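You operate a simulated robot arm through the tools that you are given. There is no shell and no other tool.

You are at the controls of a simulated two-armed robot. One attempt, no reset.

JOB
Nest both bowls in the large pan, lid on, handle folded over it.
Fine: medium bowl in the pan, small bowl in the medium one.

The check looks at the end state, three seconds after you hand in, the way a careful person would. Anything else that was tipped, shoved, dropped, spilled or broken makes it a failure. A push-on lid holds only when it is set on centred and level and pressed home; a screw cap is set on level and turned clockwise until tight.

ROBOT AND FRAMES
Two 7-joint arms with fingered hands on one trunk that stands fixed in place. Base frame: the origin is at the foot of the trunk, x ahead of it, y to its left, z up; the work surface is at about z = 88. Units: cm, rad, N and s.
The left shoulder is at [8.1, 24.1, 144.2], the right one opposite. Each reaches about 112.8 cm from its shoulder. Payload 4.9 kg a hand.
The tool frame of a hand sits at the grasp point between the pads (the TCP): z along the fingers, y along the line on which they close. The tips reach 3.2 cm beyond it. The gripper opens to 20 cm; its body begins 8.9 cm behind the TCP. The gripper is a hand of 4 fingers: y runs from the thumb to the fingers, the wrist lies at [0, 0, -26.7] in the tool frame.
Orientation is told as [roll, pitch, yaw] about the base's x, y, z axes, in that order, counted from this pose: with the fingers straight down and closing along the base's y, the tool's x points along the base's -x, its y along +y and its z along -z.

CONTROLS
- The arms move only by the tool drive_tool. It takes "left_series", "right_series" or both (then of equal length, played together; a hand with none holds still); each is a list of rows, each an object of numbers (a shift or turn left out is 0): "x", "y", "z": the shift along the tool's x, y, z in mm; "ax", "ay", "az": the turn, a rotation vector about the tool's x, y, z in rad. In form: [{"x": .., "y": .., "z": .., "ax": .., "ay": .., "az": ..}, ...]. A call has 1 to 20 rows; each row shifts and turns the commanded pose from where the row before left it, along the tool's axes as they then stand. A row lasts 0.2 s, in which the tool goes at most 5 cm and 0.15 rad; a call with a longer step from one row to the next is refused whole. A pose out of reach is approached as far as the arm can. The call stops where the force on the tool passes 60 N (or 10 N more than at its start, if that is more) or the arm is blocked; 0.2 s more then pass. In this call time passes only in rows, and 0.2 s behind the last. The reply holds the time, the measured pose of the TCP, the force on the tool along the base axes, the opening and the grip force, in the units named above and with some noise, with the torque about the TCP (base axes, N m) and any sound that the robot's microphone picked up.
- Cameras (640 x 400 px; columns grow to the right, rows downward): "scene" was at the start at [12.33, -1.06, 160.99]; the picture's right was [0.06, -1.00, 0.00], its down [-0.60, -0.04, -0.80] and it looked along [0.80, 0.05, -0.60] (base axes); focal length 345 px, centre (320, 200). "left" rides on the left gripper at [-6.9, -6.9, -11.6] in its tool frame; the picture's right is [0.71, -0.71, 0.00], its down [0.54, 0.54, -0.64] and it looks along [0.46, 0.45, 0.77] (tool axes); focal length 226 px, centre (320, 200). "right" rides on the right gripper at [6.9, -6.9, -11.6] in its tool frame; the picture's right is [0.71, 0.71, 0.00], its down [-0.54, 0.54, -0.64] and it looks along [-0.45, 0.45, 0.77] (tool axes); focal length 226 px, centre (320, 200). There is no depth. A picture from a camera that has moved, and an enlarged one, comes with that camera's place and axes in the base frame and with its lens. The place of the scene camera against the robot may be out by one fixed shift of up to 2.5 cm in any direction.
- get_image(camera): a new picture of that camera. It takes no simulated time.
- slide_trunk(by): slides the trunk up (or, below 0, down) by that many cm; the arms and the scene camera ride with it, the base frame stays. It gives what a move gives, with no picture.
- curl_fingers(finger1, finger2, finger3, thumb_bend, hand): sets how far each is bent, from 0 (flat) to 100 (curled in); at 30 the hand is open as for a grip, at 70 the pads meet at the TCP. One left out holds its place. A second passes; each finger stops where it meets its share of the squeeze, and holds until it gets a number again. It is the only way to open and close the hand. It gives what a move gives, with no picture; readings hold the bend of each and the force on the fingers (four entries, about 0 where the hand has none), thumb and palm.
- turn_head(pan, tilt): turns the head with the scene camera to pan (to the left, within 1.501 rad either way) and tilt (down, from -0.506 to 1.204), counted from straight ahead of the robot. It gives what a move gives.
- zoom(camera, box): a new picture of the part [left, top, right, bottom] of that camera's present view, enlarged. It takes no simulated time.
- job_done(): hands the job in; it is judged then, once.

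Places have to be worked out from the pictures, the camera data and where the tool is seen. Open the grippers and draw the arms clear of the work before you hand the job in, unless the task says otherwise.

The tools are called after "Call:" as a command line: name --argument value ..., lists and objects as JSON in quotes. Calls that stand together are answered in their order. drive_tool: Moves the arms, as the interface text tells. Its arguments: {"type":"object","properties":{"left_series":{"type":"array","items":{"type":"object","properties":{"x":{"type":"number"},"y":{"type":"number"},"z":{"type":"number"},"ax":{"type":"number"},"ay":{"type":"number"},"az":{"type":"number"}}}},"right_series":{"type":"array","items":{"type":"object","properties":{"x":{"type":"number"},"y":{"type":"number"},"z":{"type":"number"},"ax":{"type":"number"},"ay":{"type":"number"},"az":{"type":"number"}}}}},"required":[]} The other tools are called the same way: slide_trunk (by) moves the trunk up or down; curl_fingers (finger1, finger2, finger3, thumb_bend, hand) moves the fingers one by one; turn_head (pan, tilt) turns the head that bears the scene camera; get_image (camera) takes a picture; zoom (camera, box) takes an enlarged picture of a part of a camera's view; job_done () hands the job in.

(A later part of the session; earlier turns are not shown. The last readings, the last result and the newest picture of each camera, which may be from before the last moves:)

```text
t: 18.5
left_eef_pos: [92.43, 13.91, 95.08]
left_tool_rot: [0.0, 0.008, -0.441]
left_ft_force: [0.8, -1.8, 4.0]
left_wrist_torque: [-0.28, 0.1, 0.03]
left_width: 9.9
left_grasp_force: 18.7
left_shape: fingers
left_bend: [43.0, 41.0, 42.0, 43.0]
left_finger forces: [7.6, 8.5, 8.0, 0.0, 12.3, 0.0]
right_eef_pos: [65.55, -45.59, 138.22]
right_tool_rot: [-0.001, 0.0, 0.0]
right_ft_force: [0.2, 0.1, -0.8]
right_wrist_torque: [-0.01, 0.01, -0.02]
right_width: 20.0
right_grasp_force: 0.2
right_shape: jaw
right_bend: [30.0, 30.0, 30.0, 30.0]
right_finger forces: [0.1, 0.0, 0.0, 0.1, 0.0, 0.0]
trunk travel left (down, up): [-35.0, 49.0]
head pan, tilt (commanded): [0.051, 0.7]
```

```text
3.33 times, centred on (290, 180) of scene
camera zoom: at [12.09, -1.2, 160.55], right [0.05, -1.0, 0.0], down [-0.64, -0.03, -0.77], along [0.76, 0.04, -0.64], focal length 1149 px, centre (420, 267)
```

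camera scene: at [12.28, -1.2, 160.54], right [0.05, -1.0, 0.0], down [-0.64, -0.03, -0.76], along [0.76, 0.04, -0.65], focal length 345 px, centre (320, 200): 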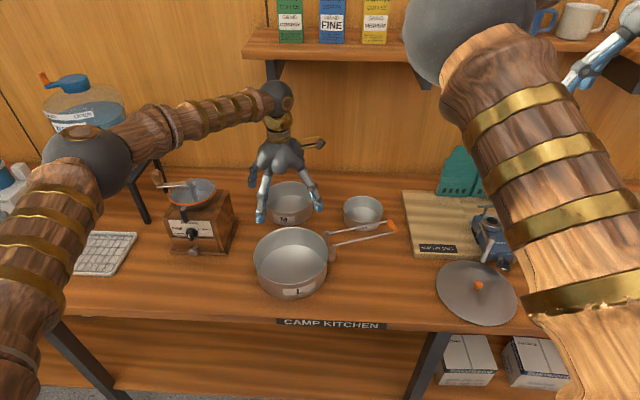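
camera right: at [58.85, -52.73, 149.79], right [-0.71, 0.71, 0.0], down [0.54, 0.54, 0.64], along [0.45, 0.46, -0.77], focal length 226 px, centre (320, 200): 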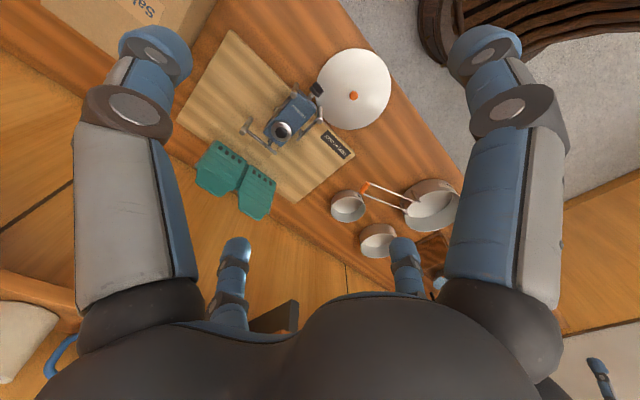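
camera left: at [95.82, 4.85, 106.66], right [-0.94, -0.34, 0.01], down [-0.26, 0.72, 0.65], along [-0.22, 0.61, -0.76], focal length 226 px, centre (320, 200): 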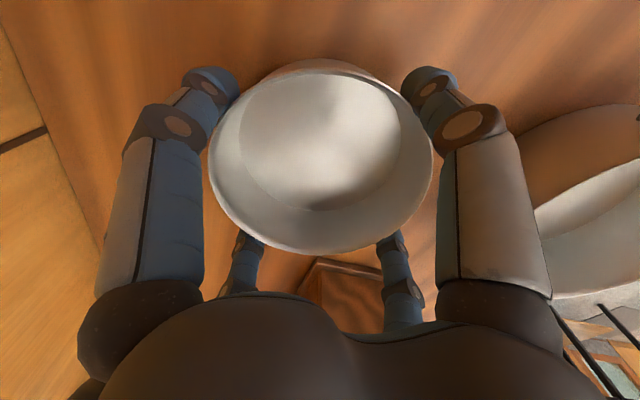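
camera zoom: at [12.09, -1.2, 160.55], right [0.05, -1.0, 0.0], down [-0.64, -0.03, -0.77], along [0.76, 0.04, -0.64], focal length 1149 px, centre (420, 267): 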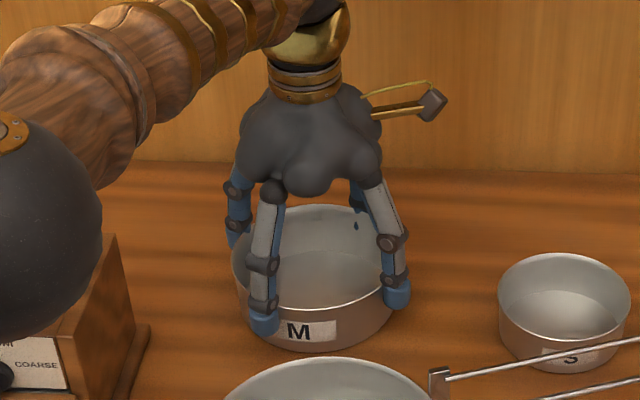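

All four fingers press on M (7.6–12 N). I lift a little straight up as a test, then retreat toward the robot before going higher.

Call:
drive_tool --left_series '[{"z": -8}, {"z": -10}]'

Call:
zoom --camera "scene" --box '[220, 120, 360, 240]'

Call:
get_image --camera "left"

```text
t: 19.1
left_eef_pos: [92.45, 13.88, 96.87]
left_tool_rot: [-0.001, 0.005, -0.441]
left_ft_force: [-0.5, -0.7, -1.5]
left_wrist_torque: [0.02, -0.01, -0.03]
left_width: 9.89
left_grasp_force: 18.4
left_shape: fingers
left_bend: [43.0, 41.0, 42.0, 44.0]
left_finger forces: [7.5, 9.2, 8.3, 0.0, 12.0, 0.0]
right_eef_pos: [65.67, -45.51, 138.24]
right_tool_rot: [0.0, 0.001, 0.001]
right_ft_force: [-0.3, 0.4, -0.2]
right_wrist_torque: [-0.01, -0.01, -0.04]
right_width: 19.98
right_grasp_force: 0.2
right_shape: jaw
right_bend: [30.0, 30.0, 30.0, 30.0]
right_finger forces: [0.1, 0.1, 0.0, 0.0, 0.0, 0.1]
trunk travel left (down, up): [-35.0, 49.0]
head pan, tilt (commanded): [0.051, 0.7]
```

```text
3.33 times, centred on (290, 180) of scene
camera zoom: at [12.1, -1.17, 160.54], right [0.05, -1.0, 0.0], down [-0.64, -0.03, -0.76], along [0.76, 0.04, -0.64], focal length 1149 px, centre (420, 267)
```

zoom: 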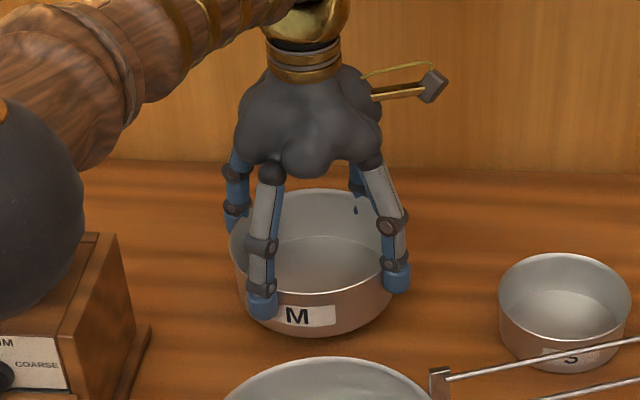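

```text
taken
camera left: at [95.85, 4.79, 108.53], right [-0.94, -0.34, 0.01], down [-0.26, 0.72, 0.65], along [-0.22, 0.61, -0.76], focal length 226 px, centre (320, 200)
```

left: 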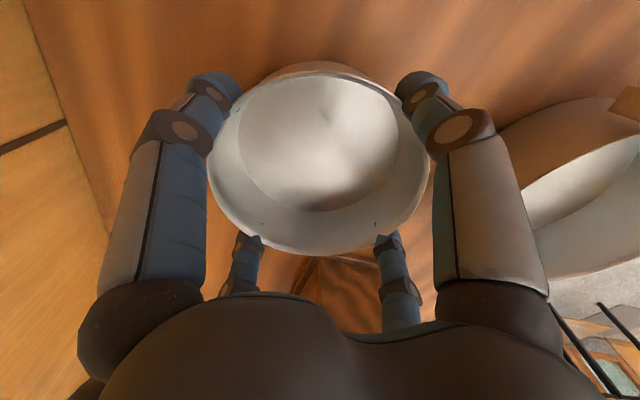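

M hangs level and secure. I carry it back from the shelf, up to clear the pan rim and handle, and over the pan.

Call:
drive_tool --left_series '[{"x": 19.5, "y": -10.9, "z": -15.5}, {"x": 19.5, "y": -10.9, "z": -15.5}, {"x": 16.8, "y": -11.3, "z": -30}, {"x": 16.8, "y": -11.3, "z": -30}, {"x": 25, "y": -17.4, "z": -2}, {"x": 25, "y": -17.4, "z": -2}, {"x": 25, "y": -17.4, "z": -2}, {"x": 25, "y": -17.4, "z": -2}, {"x": 25, "y": -17.4, "z": -2}]'

Call:
get_image --camera "left"

Call:
get_image --camera "scene"

```text
t: 21.1
left_eef_pos: [68.9, 10.35, 107.24]
left_tool_rot: [-0.003, 0.006, -0.439]
left_ft_force: [0.0, 0.0, -1.9]
left_wrist_torque: [0.0, -0.04, -0.01]
left_width: 9.89
left_grasp_force: 18.4
left_shape: fingers
left_bend: [43.0, 41.0, 42.0, 44.0]
left_finger forces: [7.6, 9.3, 8.3, 0.0, 12.0, 0.0]
right_eef_pos: [65.64, -45.5, 138.3]
right_tool_rot: [0.002, -0.001, 0.0]
right_ft_force: [-1.1, -0.1, 0.8]
right_wrist_torque: [-0.02, -0.04, 0.03]
right_width: 20.02
right_grasp_force: 0.1
right_shape: jaw
right_bend: [30.0, 30.0, 30.0, 30.0]
right_finger forces: [0.1, 0.0, 0.1, 0.0, 0.1, 0.1]
trunk travel left (down, up): [-35.0, 49.0]
head pan, tilt (commanded): [0.051, 0.7]
```

```text
taken
camera left: at [72.35, 1.36, 118.79], right [-0.94, -0.34, 0.01], down [-0.26, 0.72, 0.65], along [-0.22, 0.61, -0.76], focal length 226 px, centre (320, 200)
```

left: 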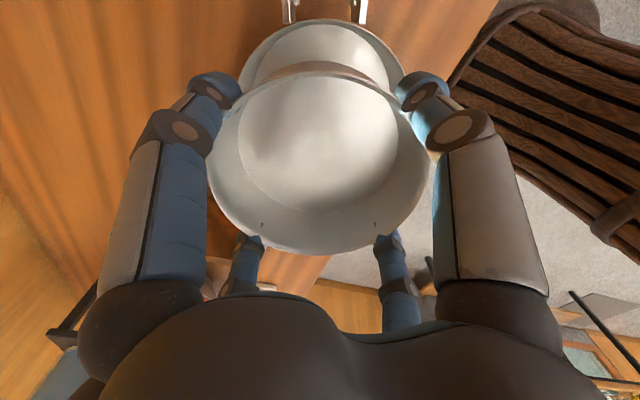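

```text
taken
camera scene: at [12.06, -1.15, 160.55], right [0.05, -1.0, 0.0], down [-0.64, -0.03, -0.77], along [0.76, 0.04, -0.64], focal length 345 px, centre (320, 200)
```

scene: 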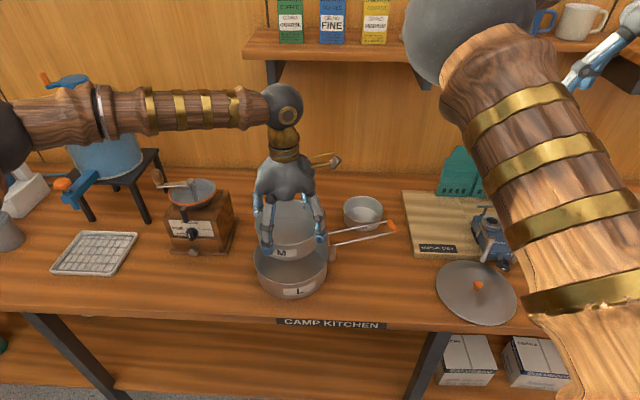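

M is over the pan. I zoom in to check alignment between M and L before lowering.

Call:
zoom --camera "left" --box '[200, 0, 440, 150]'

Call:
zoom --camera "scene" --box '[220, 150, 380, 310]'

```text
2.67 times, centred on (320, 75) of left
camera zoom: at [72.35, 1.36, 118.79], right [-0.94, -0.34, 0.01], down [-0.26, 0.72, 0.65], along [-0.22, 0.61, -0.76], focal length 603 px, centre (320, 533)
```

zoom: 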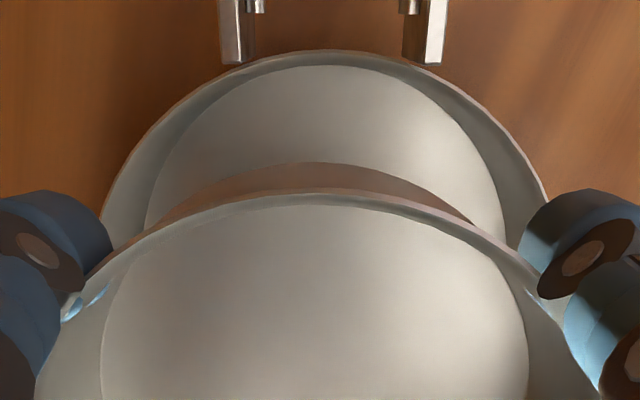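

```text
2.50 times, centred on (300, 230) of scene
camera zoom: at [12.06, -1.15, 160.55], right [0.05, -1.0, 0.0], down [-0.64, -0.03, -0.77], along [0.76, 0.04, -0.64], focal length 862 px, centre (370, 125)
```

zoom: 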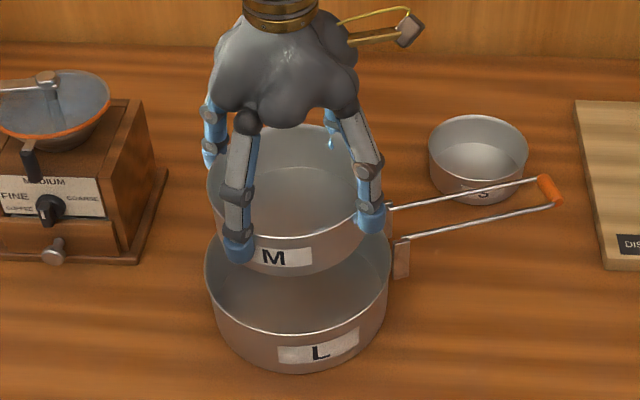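

M and L centres agree within about 0.4 cm. I nudge slightly and lower M into the pan until the fingertips are just above L's rim.

Call:
drive_tool --left_series '[{"x": 2, "y": -2.6, "z": 18}, {"z": 18}, {"z": 18}, {"z": 14}, {"z": 10}]'

Call:
get_image --camera "left"

Call:
zoom --camera "scene" --box '[220, 170, 380, 310]'

```text
t: 22.3
left_eef_pos: [68.72, 10.22, 99.3]
left_tool_rot: [-0.001, 0.007, -0.441]
left_ft_force: [-0.2, -0.9, -1.5]
left_wrist_torque: [-0.02, -0.01, 0.03]
left_width: 9.91
left_grasp_force: 18.4
left_shape: fingers
left_bend: [43.0, 41.0, 42.0, 44.0]
left_finger forces: [7.6, 9.3, 8.3, 0.0, 11.8, 0.0]
right_eef_pos: [65.73, -45.57, 138.31]
right_tool_rot: [0.0, 0.0, 0.0]
right_ft_force: [0.2, -0.2, -0.3]
right_wrist_torque: [0.02, -0.02, 0.0]
right_width: 19.99
right_grasp_force: 0.0
right_shape: jaw
right_bend: [30.0, 30.0, 30.0, 30.0]
right_finger forces: [0.0, 0.1, 0.1, 0.0, 0.0, 0.0]
trunk travel left (down, up): [-35.0, 49.0]
head pan, tilt (commanded): [0.051, 0.7]
```

```text
taken
camera left: at [72.12, 1.19, 110.86], right [-0.94, -0.34, 0.01], down [-0.25, 0.72, 0.65], along [-0.22, 0.61, -0.76], focal length 226 px, centre (320, 200)
```

left: 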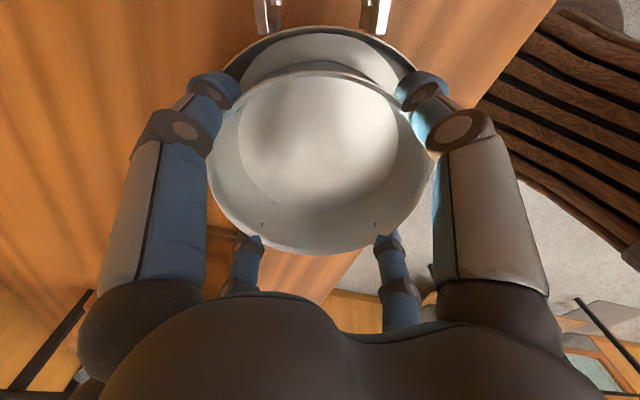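

```text
2.86 times, centred on (300, 240) of scene
camera zoom: at [12.18, -1.15, 160.54], right [0.05, -1.0, 0.0], down [-0.64, -0.03, -0.76], along [0.76, 0.04, -0.64], focal length 985 px, centre (377, 86)
```

zoom: 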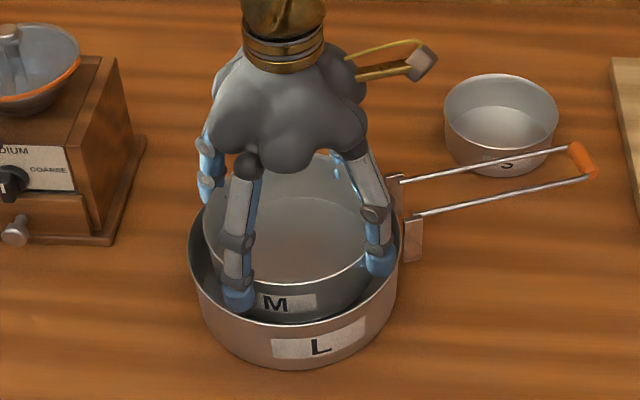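

M is going in centred. I lower in small steps, watching for fingertip contact on L's rim.

Call:
drive_tool --left_series '[{"z": 4}, {"z": 4}]'

Call:
zoom --camera "scene" --box '[240, 190, 340, 290]'

Call:
zoom --camera "left" --box '[180, 0, 460, 260]'

```text
t: 22.9
left_eef_pos: [68.64, 10.2, 98.97]
left_tool_rot: [-0.002, -0.001, -0.437]
left_ft_force: [4.4, 4.0, 41.1]
left_wrist_torque: [-2.55, -0.93, 0.33]
left_width: 9.9
left_grasp_force: 39.6
left_shape: fingers
left_bend: [43.0, 41.0, 42.0, 44.0]
left_finger forces: [26.5, 9.4, 8.1, 0.0, 34.9, 0.0]
right_eef_pos: [65.23, -45.52, 138.42]
right_tool_rot: [0.0, -0.001, -0.001]
right_ft_force: [0.4, 1.3, 0.2]
right_wrist_torque: [-0.03, 0.0, 0.02]
right_width: 19.98
right_grasp_force: 0.0
right_shape: jaw
right_bend: [30.0, 30.0, 30.0, 30.0]
right_finger forces: [0.0, 0.0, 0.1, 0.0, 0.0, 0.1]
trunk travel left (down, up): [-35.0, 49.0]
head pan, tilt (commanded): [0.051, 0.7]
```

```text
4.00 times, centred on (290, 240) of scene
camera zoom: at [11.71, -1.12, 160.66], right [0.05, -1.0, 0.0], down [-0.64, -0.03, -0.77], along [0.77, 0.04, -0.64], focal length 1378 px, centre (440, 40)
```

zoom: 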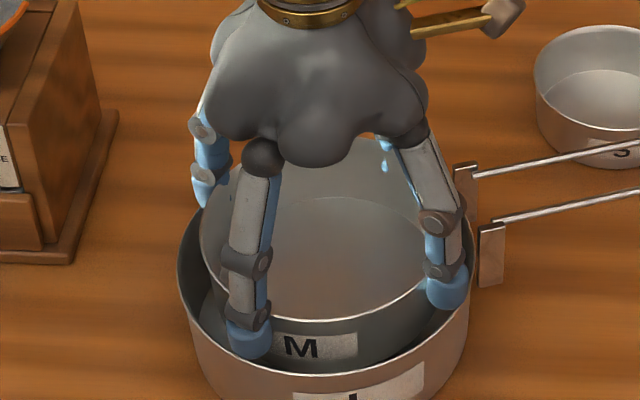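

```text
1.54 times, centred on (320, 130) of left
camera zoom: at [71.96, 1.17, 110.77], right [-0.94, -0.34, 0.0], down [-0.26, 0.72, 0.64], along [-0.22, 0.6, -0.77], focal length 348 px, centre (320, 308)
```

zoom: 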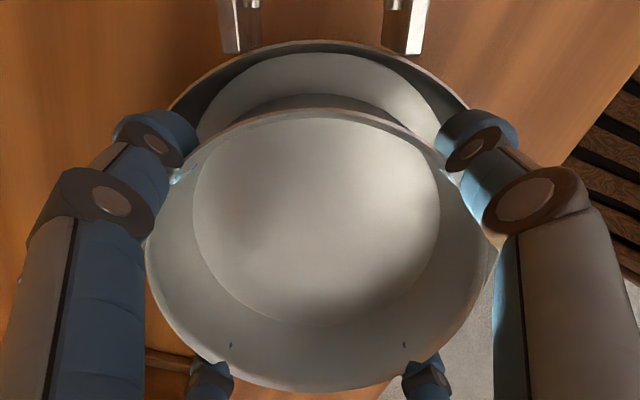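

Finger 1 and the thumb touched L's rim on the handle side, so the hand sits a little toward the handle. I raise slightly, shift ~4 mm away from the handle, and lower again gently.

Call:
drive_tool --left_series '[{"z": -6}, {"x": 3, "y": 3}, {"z": 3}]'

Call:
drive_tool --left_series '[{"z": 2}]'

```text
t: 23.7
left_eef_pos: [68.4, 10.6, 98.99]
left_tool_rot: [-0.002, 0.006, -0.439]
left_ft_force: [4.5, -4.9, 24.5]
left_wrist_torque: [-2.06, 0.74, 0.35]
left_width: 9.93
left_grasp_force: 32.1
left_shape: fingers
left_bend: [43.0, 42.0, 42.0, 43.0]
left_finger forces: [8.0, 13.5, 8.4, 0.0, 34.3, 0.0]
right_eef_pos: [65.54, -45.63, 138.35]
right_tool_rot: [0.0, 0.002, 0.0]
right_ft_force: [1.1, 0.1, -0.7]
right_wrist_torque: [-0.01, 0.0, 0.01]
right_width: 19.95
right_grasp_force: 0.1
right_shape: jaw
right_bend: [30.0, 30.0, 30.0, 30.0]
right_finger forces: [0.0, 0.0, 0.0, 0.0, 0.0, 0.0]
trunk travel left (down, up): [-35.0, 49.0]
head pan, tilt (commanded): [0.051, 0.7]
```

```text
t: 24.1
left_eef_pos: [68.42, 10.53, 99.01]
left_tool_rot: [0.001, 0.004, -0.438]
left_ft_force: [3.9, -0.1, 42.6]
left_wrist_torque: [-2.68, 1.72, 0.22]
left_width: 9.95
left_grasp_force: 40.6
left_shape: fingers
left_bend: [43.0, 42.0, 42.0, 43.0]
left_finger forces: [7.7, 12.1, 14.4, 0.1, 46.0, 0.0]
right_eef_pos: [65.23, -45.66, 138.45]
right_tool_rot: [-0.002, -0.002, -0.001]
right_ft_force: [-0.5, -0.5, -0.5]
right_wrist_torque: [0.02, 0.0, 0.02]
right_width: 20.0
right_grasp_force: 0.1
right_shape: jaw
right_bend: [30.0, 30.0, 30.0, 30.0]
right_finger forces: [0.0, 0.0, 0.0, 0.1, 0.0, 0.0]
trunk travel left (down, up): [-35.0, 49.0]
head pan, tilt (commanded): [0.051, 0.7]
```

Now the thumb and finger 3 touch while finger 1 has cleared; the fingers nearly fit inside L. I lift again, shift away from the thumb and retry.

Call:
drive_tool --left_series '[{"z": -8}, {"x": -2, "y": 4}, {"z": 4}]'

Call:
drive_tool --left_series '[{"z": 3}]'

Call:
zoom --camera "left" --box '[180, 0, 460, 260]'

```text
t: 24.9
left_eef_pos: [68.87, 10.96, 98.88]
left_tool_rot: [0.0, 0.009, -0.438]
left_ft_force: [0.3, 1.6, 2.1]
left_wrist_torque: [0.17, 0.17, -0.02]
left_width: 9.92
left_grasp_force: 19.6
left_shape: fingers
left_bend: [43.0, 42.0, 42.0, 44.0]
left_finger forces: [7.4, 10.2, 10.0, 0.1, 11.6, 0.0]
right_eef_pos: [65.73, -45.57, 138.27]
right_tool_rot: [0.0, -0.002, 0.001]
right_ft_force: [0.7, 0.4, -0.3]
right_wrist_torque: [0.01, 0.0, 0.02]
right_width: 20.02
right_grasp_force: 0.1
right_shape: jaw
right_bend: [30.0, 30.0, 30.0, 30.0]
right_finger forces: [0.0, 0.1, 0.0, 0.0, 0.0, 0.0]
trunk travel left (down, up): [-35.0, 49.0]
head pan, tilt (commanded): [0.051, 0.7]
```

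```text
t: 25.3
left_eef_pos: [68.87, 10.86, 99.02]
left_tool_rot: [0.0, 0.006, -0.44]
left_ft_force: [2.5, 0.7, 19.1]
left_wrist_torque: [0.94, 1.52, -0.13]
left_width: 9.88
left_grasp_force: 28.0
left_shape: fingers
left_bend: [43.0, 42.0, 42.0, 44.0]
left_finger forces: [7.6, 10.6, 26.3, 0.1, 10.9, 0.1]
right_eef_pos: [65.37, -45.47, 138.4]
right_tool_rot: [0.001, 0.001, -0.001]
right_ft_force: [-0.6, 0.1, -0.7]
right_wrist_torque: [0.03, 0.0, 0.01]
right_width: 20.01
right_grasp_force: 0.1
right_shape: jaw
right_bend: [30.0, 30.0, 30.0, 30.0]
right_finger forces: [0.0, 0.0, 0.1, 0.1, 0.1, 0.0]
trunk travel left (down, up): [-35.0, 49.0]
head pan, tilt (commanded): [0.051, 0.7]
```

```text
1.54 times, centred on (320, 130) of left
camera zoom: at [72.19, 1.82, 110.61], right [-0.94, -0.34, 0.0], down [-0.26, 0.72, 0.65], along [-0.22, 0.61, -0.76], focal length 348 px, centre (320, 308)
```

zoom: 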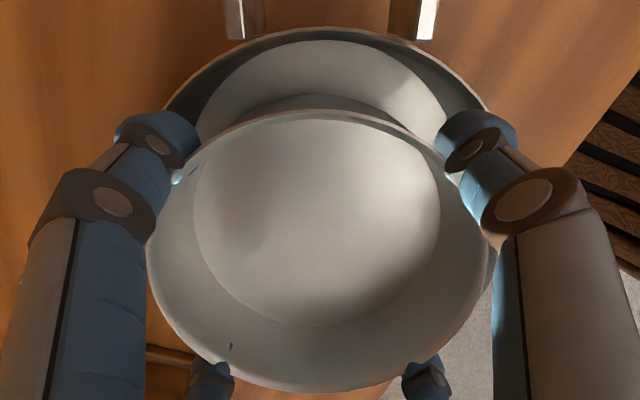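

Only finger 3 touches now. I lift, shift 3 mm away from it and lower again.

Call:
drive_tool --left_series '[{"z": -8}, {"x": -3}, {"z": 5}]'

Call:
drive_tool --left_series '[{"z": 3}]'

```text
t: 26.1
left_eef_pos: [69.15, 10.75, 99.13]
left_tool_rot: [-0.004, 0.006, -0.44]
left_ft_force: [-0.1, -0.1, 6.8]
left_wrist_torque: [-0.32, -0.72, -0.02]
left_width: 9.91
left_grasp_force: 23.5
left_shape: fingers
left_bend: [43.0, 42.0, 42.0, 44.0]
left_finger forces: [16.6, 9.4, 7.9, 0.0, 12.2, 0.0]
right_eef_pos: [65.61, -45.64, 138.35]
right_tool_rot: [0.001, 0.0, 0.001]
right_ft_force: [0.0, -0.1, 0.3]
right_wrist_torque: [-0.01, 0.01, 0.01]
right_width: 19.99
right_grasp_force: 0.1
right_shape: jaw
right_bend: [30.0, 30.0, 30.0, 30.0]
right_finger forces: [0.0, 0.0, 0.0, 0.0, 0.0, 0.0]
trunk travel left (down, up): [-35.0, 49.0]
head pan, tilt (commanded): [0.051, 0.7]
```

```text
t: 26.5
left_eef_pos: [69.11, 10.84, 99.07]
left_tool_rot: [0.0, 0.001, -0.441]
left_ft_force: [0.5, 1.2, 23.6]
left_wrist_torque: [-0.79, -1.99, 0.07]
left_width: 10.0
left_grasp_force: 29.6
left_shape: fingers
left_bend: [43.0, 42.0, 42.0, 44.0]
left_finger forces: [29.3, 10.7, 7.6, 0.0, 11.8, 0.0]
right_eef_pos: [65.21, -45.62, 138.45]
right_tool_rot: [-0.001, -0.001, 0.0]
right_ft_force: [0.3, 0.5, -0.2]
right_wrist_torque: [0.0, 0.01, 0.01]
right_width: 20.0
right_grasp_force: 0.1
right_shape: jaw
right_bend: [30.0, 30.0, 30.0, 30.0]
right_finger forces: [0.1, 0.1, 0.0, 0.0, 0.0, 0.0]
trunk travel left (down, up): [-35.0, 49.0]
head pan, tilt (commanded): [0.051, 0.7]
```

Finger 1 now just touches, so the claw spans almost exactly L's inner width and is centred within ~1 mm; it can't go deeper. I back off to hover at light clearance, centred, ready to release.

Call:
drive_tool --left_series '[{"x": 1.5, "z": -3}]'

Call:
zoom --camera "scene" --box '[240, 190, 340, 300]'

```text
t: 26.9
left_eef_pos: [69.0, 10.83, 99.1]
left_tool_rot: [0.001, 0.006, -0.44]
left_ft_force: [2.4, -0.7, 16.1]
left_wrist_torque: [-0.72, -1.61, 0.06]
left_width: 9.98
left_grasp_force: 25.9
left_shape: fingers
left_bend: [43.0, 42.0, 42.0, 44.0]
left_finger forces: [22.4, 9.5, 7.6, 0.0, 12.3, 0.1]
right_eef_pos: [65.54, -45.59, 138.3]
right_tool_rot: [0.0, -0.001, -0.001]
right_ft_force: [0.3, -0.1, -1.1]
right_wrist_torque: [0.01, -0.02, 0.02]
right_width: 20.0
right_grasp_force: 0.0
right_shape: jaw
right_bend: [30.0, 30.0, 30.0, 30.0]
right_finger forces: [0.0, 0.0, 0.0, 0.0, 0.0, 0.0]
trunk travel left (down, up): [-35.0, 49.0]
head pan, tilt (commanded): [0.051, 0.7]
```

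```text
3.64 times, centred on (290, 245) of scene
camera zoom: at [11.99, -1.2, 160.55], right [0.05, -1.0, 0.0], down [-0.64, -0.03, -0.77], along [0.76, 0.04, -0.64], focal length 1253 px, centre (429, 36)
```

zoom: 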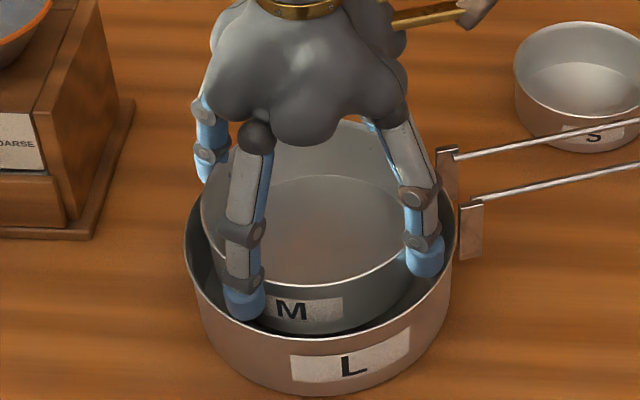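

Centred over the pan with only light rim contact; the remaining drop is about 3.5 cm inside L's walls, which will guide M. I lift 3 mm to free the rim and open all fingers together just enough to release.

Call:
drive_tool --left_series '[{"z": -3}]'

Call:
curl_fingers --hand "left" --finger1 35 --finger2 35 --finger3 35 --thumb_bend 35

Call:
zoom --camera "scene" --box '[220, 180, 360, 310]'

Call:
get_image --camera "left"

```text
t: 27.3
left_eef_pos: [68.99, 10.92, 99.11]
left_tool_rot: [-0.002, 0.01, -0.44]
left_ft_force: [0.3, -0.7, 2.5]
left_wrist_torque: [-0.22, -0.35, 0.02]
left_width: 9.92
left_grasp_force: 20.1
left_shape: fingers
left_bend: [43.0, 42.0, 42.0, 44.0]
left_finger forces: [10.2, 9.3, 8.5, 0.0, 12.5, 0.0]
right_eef_pos: [65.61, -45.48, 138.2]
right_tool_rot: [0.001, 0.002, 0.001]
right_ft_force: [0.6, -0.7, -0.3]
right_wrist_torque: [0.0, 0.03, 0.0]
right_width: 20.0
right_grasp_force: 0.1
right_shape: jaw
right_bend: [30.0, 30.0, 30.0, 30.0]
right_finger forces: [0.0, 0.1, 0.0, 0.1, 0.0, 0.0]
trunk travel left (down, up): [-35.0, 49.0]
head pan, tilt (commanded): [0.051, 0.7]
```

```text
t: 28.3
left_eef_pos: [68.97, 10.88, 99.28]
left_tool_rot: [-0.001, 0.007, -0.441]
left_ft_force: [0.5, -0.2, -0.4]
left_wrist_torque: [0.01, 0.0, 0.02]
left_width: 12.28
left_grasp_force: 0.0
left_shape: fingers
left_bend: [35.0, 35.0, 35.0, 35.0]
left_finger forces: [0.0, 0.1, 0.0, 0.1, 0.0, 0.0]
right_eef_pos: [65.53, -45.54, 138.16]
right_tool_rot: [0.0, 0.002, 0.001]
right_ft_force: [-0.1, 1.2, 0.6]
right_wrist_torque: [0.0, -0.01, -0.02]
right_width: 19.98
right_grasp_force: 0.1
right_shape: jaw
right_bend: [30.0, 30.0, 30.0, 30.0]
right_finger forces: [0.0, 0.0, 0.1, 0.0, 0.0, 0.0]
trunk travel left (down, up): [-35.0, 49.0]
head pan, tilt (commanded): [0.051, 0.7]
```

```text
3.08 times, centred on (290, 245) of scene
camera zoom: at [12.15, -1.16, 160.54], right [0.05, -1.0, 0.0], down [-0.64, -0.03, -0.76], along [0.76, 0.04, -0.64], focal length 1060 px, centre (412, 62)
```

zoom: 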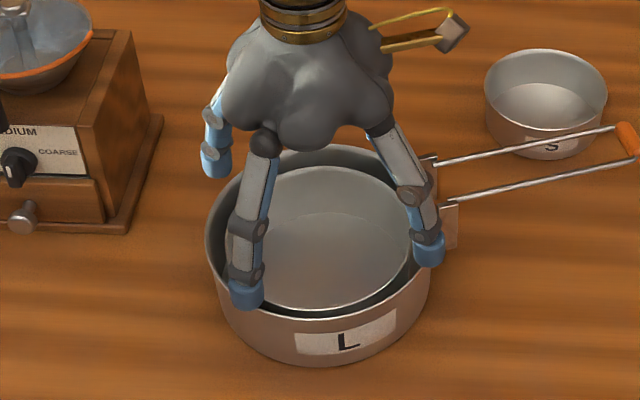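

```text
taken
camera left: at [72.44, 1.78, 110.95], right [-0.94, -0.34, 0.01], down [-0.26, 0.72, 0.65], along [-0.22, 0.61, -0.76], focal length 226 px, centre (320, 200)
```

left: 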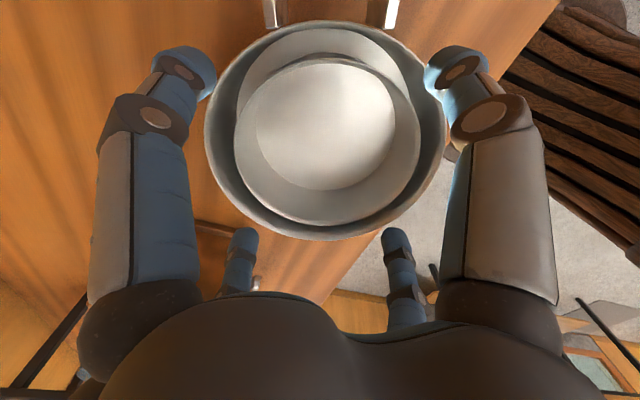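

M dropped in and looks flat. I zoom to verify how it sits and its rim height relative to L.

Call:
zoom --camera "left" --box '[190, 10, 460, 250]'

Call:
zoom --camera "scene" --box '[240, 210, 350, 300]'

```text
1.67 times, centred on (325, 130) of left
camera zoom: at [72.44, 1.78, 110.95], right [-0.94, -0.34, 0.01], down [-0.26, 0.72, 0.65], along [-0.22, 0.61, -0.76], focal length 377 px, centre (312, 317)
```

zoom: 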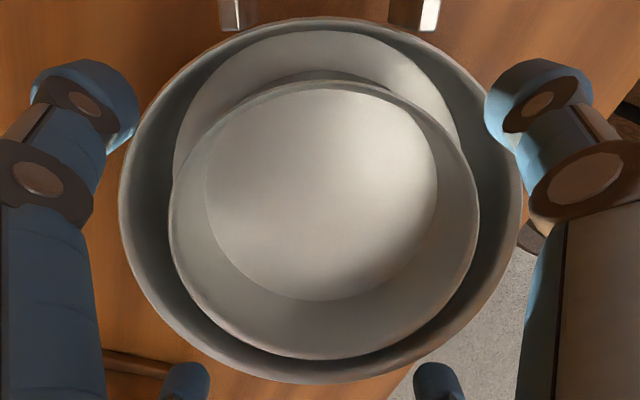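

```text
4.44 times, centred on (295, 255) of scene
camera zoom: at [12.15, -1.16, 160.54], right [0.05, -1.0, 0.0], down [-0.64, -0.03, -0.76], along [0.76, 0.04, -0.64], focal length 1532 px, centre (431, -44)
```

zoom: 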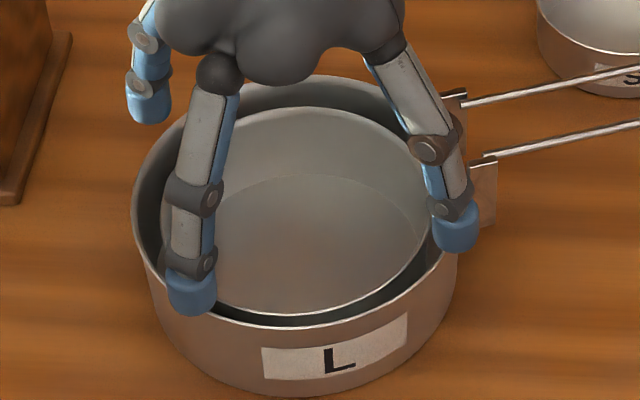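

M sits flat in L, its rim about 0.8 cm below L's. Next the small bowl: I raise the hand clear and hover short of S to measure it.

Call:
drive_tool --left_series '[{"z": -30}, {"z": -30}, {"z": -30}, {"x": -36.3, "y": -15.8}, {"x": -36.3, "y": -15.8}, {"x": -36.3, "y": -15.8}, {"x": -36.3, "y": -15.8}, {"x": -36.3, "y": -15.8}]'

Call:
get_image --camera "left"

Call:
get_image --camera "scene"

```text
t: 30.1
left_eef_pos: [82.29, -4.34, 108.04]
left_tool_rot: [0.0, 0.008, -0.438]
left_ft_force: [0.1, 0.0, 0.4]
left_wrist_torque: [0.01, 0.03, -0.02]
left_width: 12.25
left_grasp_force: 0.0
left_shape: fingers
left_bend: [35.0, 35.0, 35.0, 35.0]
left_finger forces: [0.1, 0.0, 0.0, 0.1, 0.1, 0.1]
right_eef_pos: [65.69, -45.93, 138.01]
right_tool_rot: [0.002, 0.002, 0.001]
right_ft_force: [0.2, -0.3, -1.0]
right_wrist_torque: [0.07, 0.03, -0.02]
right_width: 19.99
right_grasp_force: 0.2
right_shape: jaw
right_bend: [30.0, 30.0, 30.0, 30.0]
right_finger forces: [0.1, 0.0, 0.0, 0.0, 0.0, 0.0]
trunk travel left (down, up): [-35.0, 49.0]
head pan, tilt (commanded): [0.051, 0.7]
```

```text
taken
camera left: at [85.79, -13.44, 119.68], right [-0.94, -0.34, 0.01], down [-0.26, 0.72, 0.65], along [-0.22, 0.61, -0.76], focal length 226 px, centre (320, 200)
```

left: 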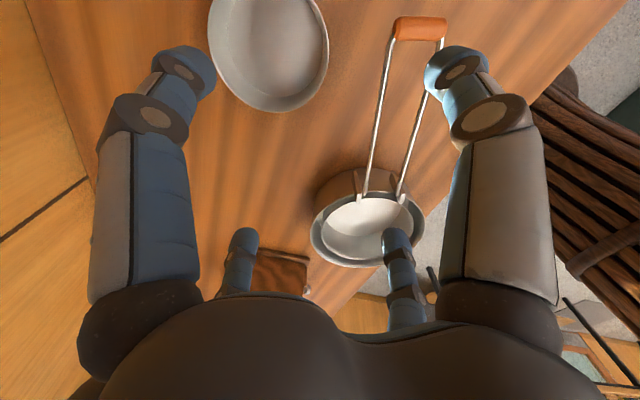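

```text
taken
camera scene: at [12.28, -1.49, 160.53], right [0.05, -1.0, 0.0], down [-0.64, -0.03, -0.76], along [0.76, 0.04, -0.64], focal length 345 px, centre (320, 200)
```

scene: 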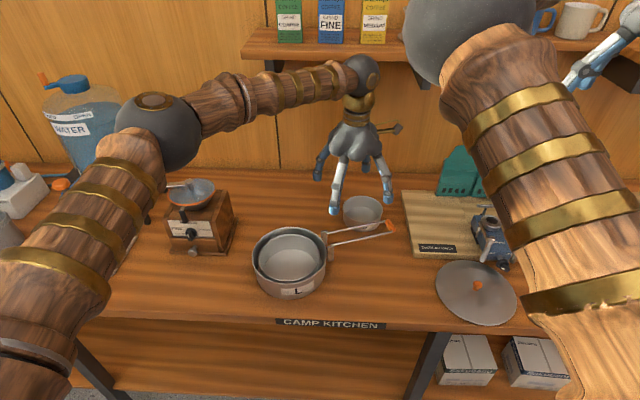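

The nested pair looks good. I zoom in on S and the handle from this camera.

Call:
zoom --camera "left" --box '[190, 0, 470, 130]'

Call:
zoom --camera "left" --box '[290, 0, 470, 280]'

```text
2.29 times, centred on (330, 65) of left
camera zoom: at [85.79, -13.44, 119.68], right [-0.94, -0.34, 0.01], down [-0.26, 0.72, 0.65], along [-0.22, 0.61, -0.76], focal length 517 px, centre (297, 509)
```

zoom: 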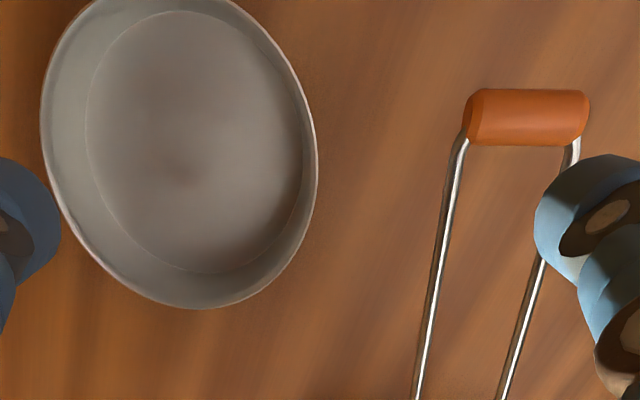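

```text
1.43 times, centred on (380, 140) of left
camera zoom: at [85.79, -13.44, 119.68], right [-0.94, -0.34, 0.01], down [-0.26, 0.72, 0.65], along [-0.22, 0.61, -0.76], focal length 323 px, centre (234, 286)
```

zoom: 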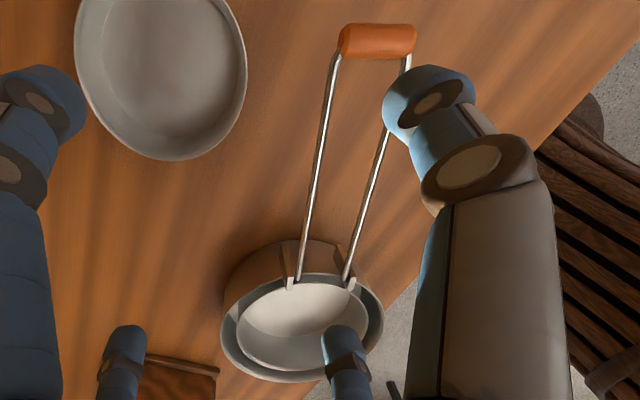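

S is at about (89.5, −8.7), rim ≈ z 92.8, radius 5.9; handle tip at about (77.5, −15.2, 96). I move over S.

Call:
drive_tool --left_series '[{"x": -27.9, "y": -2.9, "z": 10}, {"x": -27.9, "y": -2.9, "z": 25}, {"x": -27.9, "y": -2.9, "z": 30}, {"z": 22}]'

Call:
get_image --camera "left"

Call:
zoom --camera "scene" --box '[300, 100, 460, 260]'

```text
t: 31.1
left_eef_pos: [87.94, -7.16, 99.24]
left_tool_rot: [-0.002, 0.007, -0.435]
left_ft_force: [0.4, 0.1, 0.3]
left_wrist_torque: [-0.16, 0.09, 0.0]
left_width: 12.3
left_grasp_force: 0.0
left_shape: fingers
left_bend: [35.0, 35.0, 35.0, 35.0]
left_finger forces: [0.0, 0.0, 0.1, 0.1, 0.0, 0.0]
left hand out of reach, approached as far as the arm can: row 3
right_eef_pos: [65.75, -45.0, 138.18]
right_tool_rot: [-0.004, 0.001, 0.002]
right_ft_force: [0.4, 0.4, 0.7]
right_wrist_torque: [-0.08, 0.06, -0.02]
right_width: 19.98
right_grasp_force: 0.0
right_shape: jaw
right_bend: [30.0, 30.0, 30.0, 30.0]
right_finger forces: [0.0, 0.0, 0.0, 0.0, 0.1, 0.0]
trunk travel left (down, up): [-35.0, 49.0]
head pan, tilt (commanded): [0.051, 0.7]
```

```text
taken
camera left: at [91.36, -16.26, 110.91], right [-0.94, -0.34, 0.01], down [-0.26, 0.72, 0.64], along [-0.23, 0.6, -0.76], focal length 226 px, centre (320, 200)
```

left: 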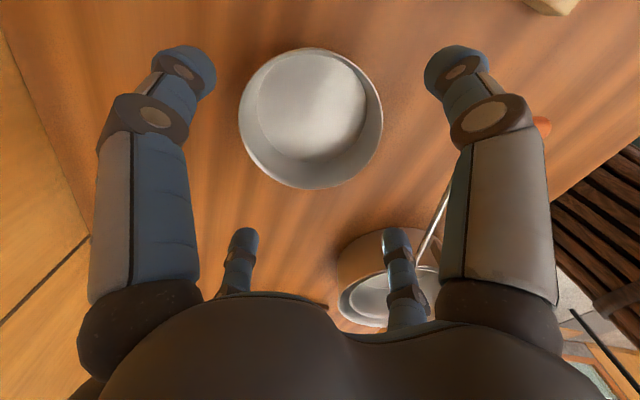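

```text
2.50 times, centred on (380, 180) of scene
camera zoom: at [12.26, -0.63, 160.53], right [0.05, -1.0, 0.0], down [-0.64, -0.04, -0.76], along [0.76, 0.04, -0.65], focal length 862 px, centre (170, 250)
```

zoom: 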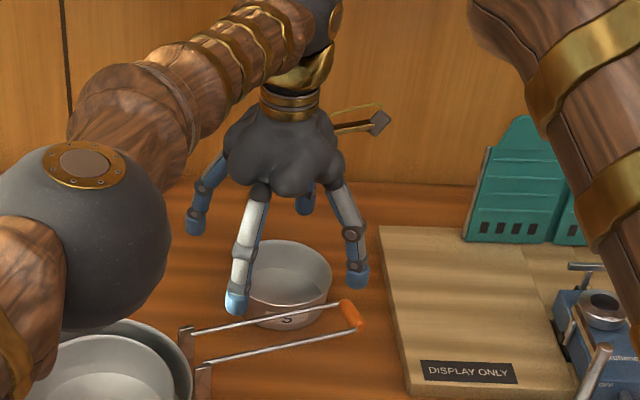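

The left arm is at its reach limit here, so S is better taken with the right arm. I retract the left arm up and out to the left, above the grinder.

Call:
drive_tool --left_series '[{"x": 28.4, "y": 13.5, "z": -25.6}, {"x": 28.4, "y": 13.5, "z": -25.6}, {"x": 28.4, "y": 13.5, "z": -25.6}, {"x": 28.4, "y": 13.5, "z": -25.6}, {"x": 28.4, "y": 13.5, "z": -25.6}, {"x": 24.9, "y": 21.4, "z": -27.8}, {"x": 24.9, "y": 21.4, "z": -27.8}, {"x": 24.9, "y": 21.4, "z": -27.8}, {"x": 24.9, "y": 21.4, "z": -27.8}, {"x": 24.9, "y": 21.4, "z": -27.8}, {"x": 24.9, "y": 21.4, "z": -27.8}, {"x": 24.9, "y": 21.4, "z": -27.8}, {"x": 24.9, "y": 21.4, "z": -27.8}, {"x": 24.9, "y": 21.4, "z": -27.8}]'

Call:
get_image --camera "scene"

Call:
get_image --camera "right"

```text
t: 34.1
left_eef_pos: [65.88, 31.29, 137.44]
left_tool_rot: [-0.002, 0.006, -0.439]
left_ft_force: [0.0, 1.1, 0.5]
left_wrist_torque: [-0.02, -0.06, -0.01]
left_width: 12.32
left_grasp_force: 0.0
left_shape: fingers
left_bend: [35.0, 35.0, 35.0, 35.0]
left_finger forces: [0.1, 0.0, 0.0, 0.1, 0.1, 0.0]
right_eef_pos: [65.39, -45.52, 138.4]
right_tool_rot: [-0.002, 0.001, -0.001]
right_ft_force: [0.7, 1.1, -0.2]
right_wrist_torque: [-0.03, -0.04, 0.01]
right_width: 19.98
right_grasp_force: 0.1
right_shape: jaw
right_bend: [30.0, 30.0, 30.0, 30.0]
right_finger forces: [0.1, 0.0, 0.1, 0.0, 0.0, 0.0]
trunk travel left (down, up): [-35.0, 49.0]
head pan, tilt (commanded): [0.051, 0.7]
```

```text
taken
camera scene: at [11.96, -1.02, 160.55], right [0.05, -1.0, 0.0], down [-0.64, -0.03, -0.77], along [0.76, 0.04, -0.64], focal length 345 px, centre (320, 200)
```

scene: 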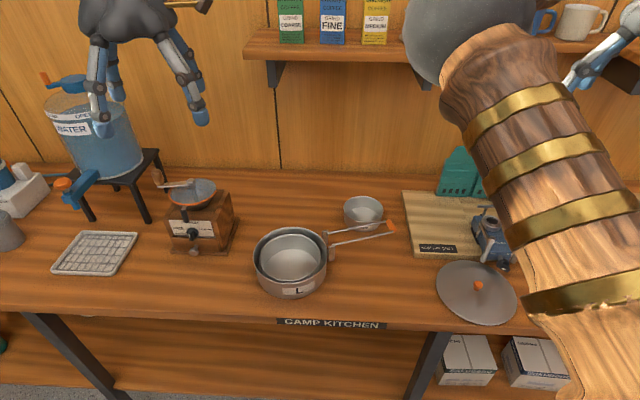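

```text
taken
camera right: at [58.63, -52.27, 150.0], right [-0.71, 0.71, 0.0], down [0.54, 0.54, 0.64], along [0.46, 0.45, -0.77], focal length 226 px, centre (320, 200)
```

right: 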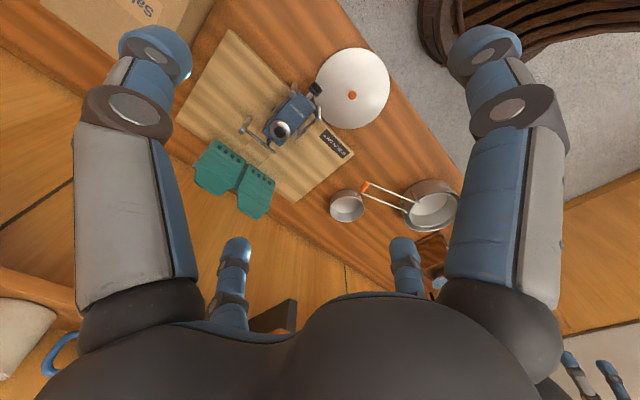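

I turn the right hand to the same yaw, set its fingers to 35, and bring it down and across toward S.

Call:
curl_fingers --hand "right" --finger1 35 --finger2 35 --finger3 35 --thumb_bend 35

Call:
drive_tool --right_series '[{"az": 0.14}, {"az": 0.14}, {"az": 0.14}, {"x": 5.9, "y": 29.4, "z": 26.3}, {"x": 5.9, "y": 29.4, "z": 26.3}, {"x": 5.9, "y": 29.4, "z": 26.3}, {"x": 5.9, "y": 29.4, "z": 26.3}, {"x": 5.9, "y": 29.4, "z": 26.3}, {"x": 5.9, "y": 29.4, "z": 26.3}, {"x": 5.9, "y": 29.4, "z": 26.3}, {"x": -9.7, "y": 37.2, "z": 20}, {"x": -9.7, "y": 37.2, "z": 20}, {"x": -9.7, "y": 37.2, "z": 20}, {"x": -9.7, "y": 37.2, "z": 20}, {"x": -9.7, "y": 37.2, "z": 20}]'

Call:
get_image --camera "right"

Call:
get_image --camera "scene"

```text
t: 35.1
left_eef_pos: [66.07, 31.19, 137.26]
left_tool_rot: [0.0, 0.008, -0.441]
left_ft_force: [0.4, -0.2, 0.2]
left_wrist_torque: [0.01, 0.03, 0.01]
left_width: 12.29
left_grasp_force: 0.1
left_shape: fingers
left_bend: [35.0, 35.0, 35.0, 35.0]
left_finger forces: [0.0, 0.0, 0.0, 0.0, 0.0, 0.1]
right_eef_pos: [65.71, -45.48, 138.21]
right_tool_rot: [0.001, 0.003, 0.001]
right_ft_force: [-0.5, 0.2, -0.5]
right_wrist_torque: [0.01, 0.01, 0.02]
right_width: 12.33
right_grasp_force: 0.1
right_shape: fingers
right_bend: [35.0, 35.0, 35.0, 35.0]
right_finger forces: [0.0, 0.1, 0.0, 0.1, 0.1, 0.0]
trunk travel left (down, up): [-35.0, 49.0]
head pan, tilt (commanded): [0.051, 0.7]
```

```text
t: 38.3
left_eef_pos: [66.22, 31.3, 137.14]
left_tool_rot: [-0.002, 0.009, -0.439]
left_ft_force: [0.9, -0.5, 0.8]
left_wrist_torque: [-0.02, 0.01, 0.02]
left_width: 12.29
left_grasp_force: 0.2
left_shape: fingers
left_bend: [35.0, 35.0, 35.0, 35.0]
left_finger forces: [0.0, 0.1, 0.1, 0.0, 0.1, 0.1]
right_eef_pos: [82.28, -10.04, 109.83]
right_tool_rot: [-0.001, 0.002, -0.42]
right_ft_force: [0.0, 0.5, 0.5]
right_wrist_torque: [-0.04, 0.02, -0.01]
right_width: 12.35
right_grasp_force: 0.1
right_shape: fingers
right_bend: [35.0, 35.0, 35.0, 35.0]
right_finger forces: [0.1, 0.0, 0.0, 0.0, 0.0, 0.0]
trunk travel left (down, up): [-35.0, 49.0]
head pan, tilt (commanded): [0.051, 0.7]
```

```text
taken
camera right: at [73.3, -13.47, 121.45], right [-0.36, 0.93, 0.0], down [0.72, 0.27, 0.64], along [0.6, 0.23, -0.77], focal length 226 px, centre (320, 200)
```

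right: 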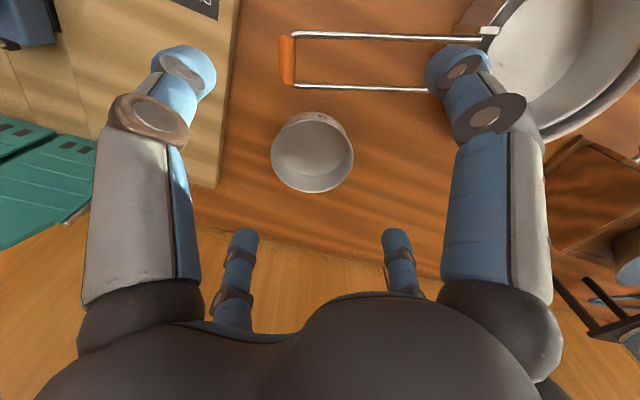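

```text
taken
camera scene: at [12.3, -1.1, 160.53], right [0.05, -1.0, 0.0], down [-0.64, -0.03, -0.76], along [0.76, 0.04, -0.65], focal length 345 px, centre (320, 200)
```

scene: 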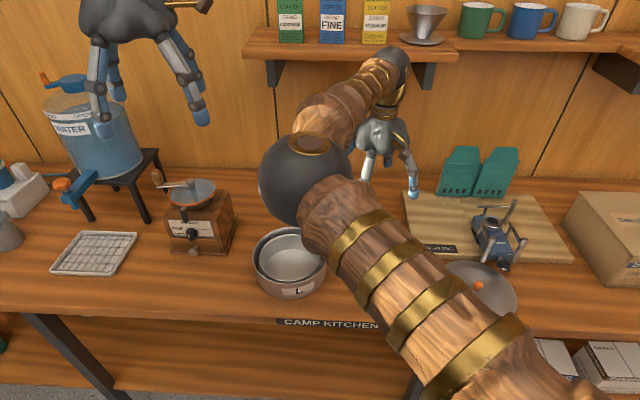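

S measures about (88.6, −8.9) from the right camera. I move over it, staying above its rim.

Call:
drive_tool --right_series '[{"x": -13.7, "y": 9.3, "z": 27}, {"x": -13.7, "y": 9.3, "z": 27}, {"x": -13.7, "y": 9.3, "z": 27}, {"x": -13.7, "y": 9.3, "z": 25}]'

Call:
get_image --camera "right"

```text
t: 39.3
left_eef_pos: [66.17, 31.25, 137.27]
left_tool_rot: [-0.001, 0.008, -0.439]
left_ft_force: [0.1, -0.1, 0.7]
left_wrist_torque: [-0.01, 0.03, 0.0]
left_width: 12.33
left_grasp_force: 0.0
left_shape: fingers
left_bend: [35.0, 35.0, 35.0, 35.0]
left_finger forces: [0.0, 0.0, 0.0, 0.1, 0.0, 0.1]
right_eef_pos: [89.01, -8.92, 99.06]
right_tool_rot: [-0.001, 0.003, -0.421]
right_ft_force: [0.2, 0.7, 0.3]
right_wrist_torque: [0.02, 0.02, 0.03]
right_width: 12.33
right_grasp_force: 0.1
right_shape: fingers
right_bend: [35.0, 35.0, 35.0, 35.0]
right_finger forces: [0.0, 0.1, 0.0, 0.0, 0.1, 0.0]
trunk travel left (down, up): [-35.0, 49.0]
head pan, tilt (commanded): [0.051, 0.7]
```

```text
taken
camera right: at [79.96, -12.41, 110.72], right [-0.36, 0.93, 0.0], down [0.72, 0.27, 0.64], along [0.6, 0.23, -0.77], focal length 226 px, centre (320, 200)
```

right: 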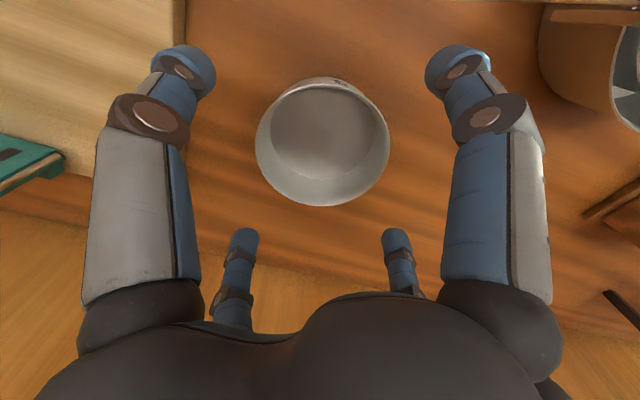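

S is nearly centred under the hand. I lower so the tips reach about 1.8 cm below its rim, then close gradually.

Call:
drive_tool --right_series '[{"x": 1.2, "y": 2.7, "z": 16}, {"z": 16}, {"z": 13}]'

Call:
get_image --camera "right"

```text
t: 40.1
left_eef_pos: [66.03, 31.15, 137.28]
left_tool_rot: [-0.001, 0.008, -0.44]
left_ft_force: [0.9, 0.0, -0.2]
left_wrist_torque: [0.01, 0.0, 0.03]
left_width: 12.3
left_grasp_force: 0.0
left_shape: fingers
left_bend: [35.0, 35.0, 35.0, 35.0]
left_finger forces: [0.1, 0.0, 0.0, 0.0, 0.1, 0.0]
right_eef_pos: [88.87, -8.61, 94.75]
right_tool_rot: [-0.003, 0.001, -0.42]
right_ft_force: [-0.1, 0.0, 0.7]
right_wrist_torque: [0.03, 0.0, 0.02]
right_width: 12.33
right_grasp_force: 0.0
right_shape: fingers
right_bend: [35.0, 35.0, 35.0, 35.0]
right_finger forces: [0.0, 0.1, 0.0, 0.1, 0.1, 0.0]
trunk travel left (down, up): [-35.0, 49.0]
head pan, tilt (commanded): [0.051, 0.7]
```

```text
taken
camera right: at [79.79, -12.04, 106.37], right [-0.36, 0.93, 0.0], down [0.72, 0.27, 0.64], along [0.6, 0.23, -0.77], focal length 226 px, centre (320, 200)
```

right: 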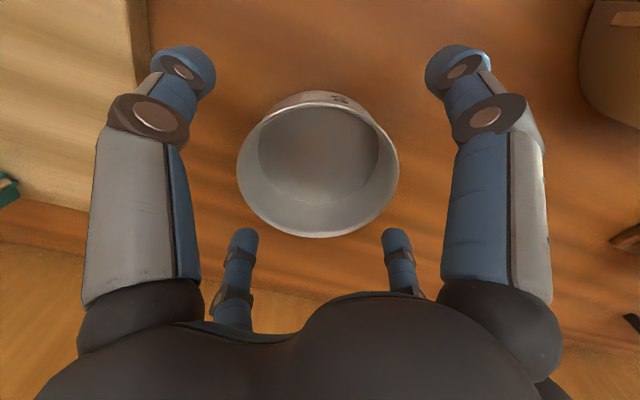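

S is centred and its rim sits ~1.9 cm below the TCP, as wanted. I close gently in two steps.

Call:
curl_fingers --hand "right" --finger1 45 --finger2 45 --finger3 45 --thumb_bend 45

Call:
get_image --camera "right"

```text
t: 41.1
left_eef_pos: [66.08, 31.3, 137.29]
left_tool_rot: [-0.003, 0.008, -0.44]
left_ft_force: [0.3, -0.5, -0.3]
left_wrist_torque: [-0.03, 0.01, -0.01]
left_width: 12.31
left_grasp_force: 0.1
left_shape: fingers
left_bend: [35.0, 35.0, 35.0, 35.0]
left_finger forces: [0.0, 0.0, 0.1, 0.0, 0.1, 0.1]
right_eef_pos: [88.88, -8.62, 94.75]
right_tool_rot: [-0.002, 0.0, -0.42]
right_ft_force: [-0.1, -0.3, -0.5]
right_wrist_torque: [-0.04, 0.0, -0.01]
right_width: 8.75
right_grasp_force: 0.1
right_shape: fingers
right_bend: [45.0, 45.0, 45.0, 45.0]
right_finger forces: [0.0, 0.0, 0.0, 0.1, 0.1, 0.0]
trunk travel left (down, up): [-35.0, 49.0]
head pan, tilt (commanded): [0.051, 0.7]
```

```text
taken
camera right: at [79.8, -12.05, 106.37], right [-0.36, 0.93, 0.0], down [0.72, 0.27, 0.64], along [0.6, 0.23, -0.77], focal length 226 px, centre (320, 200)
```

right: 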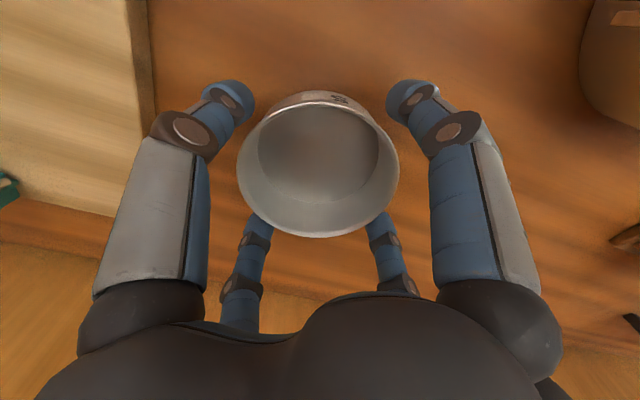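

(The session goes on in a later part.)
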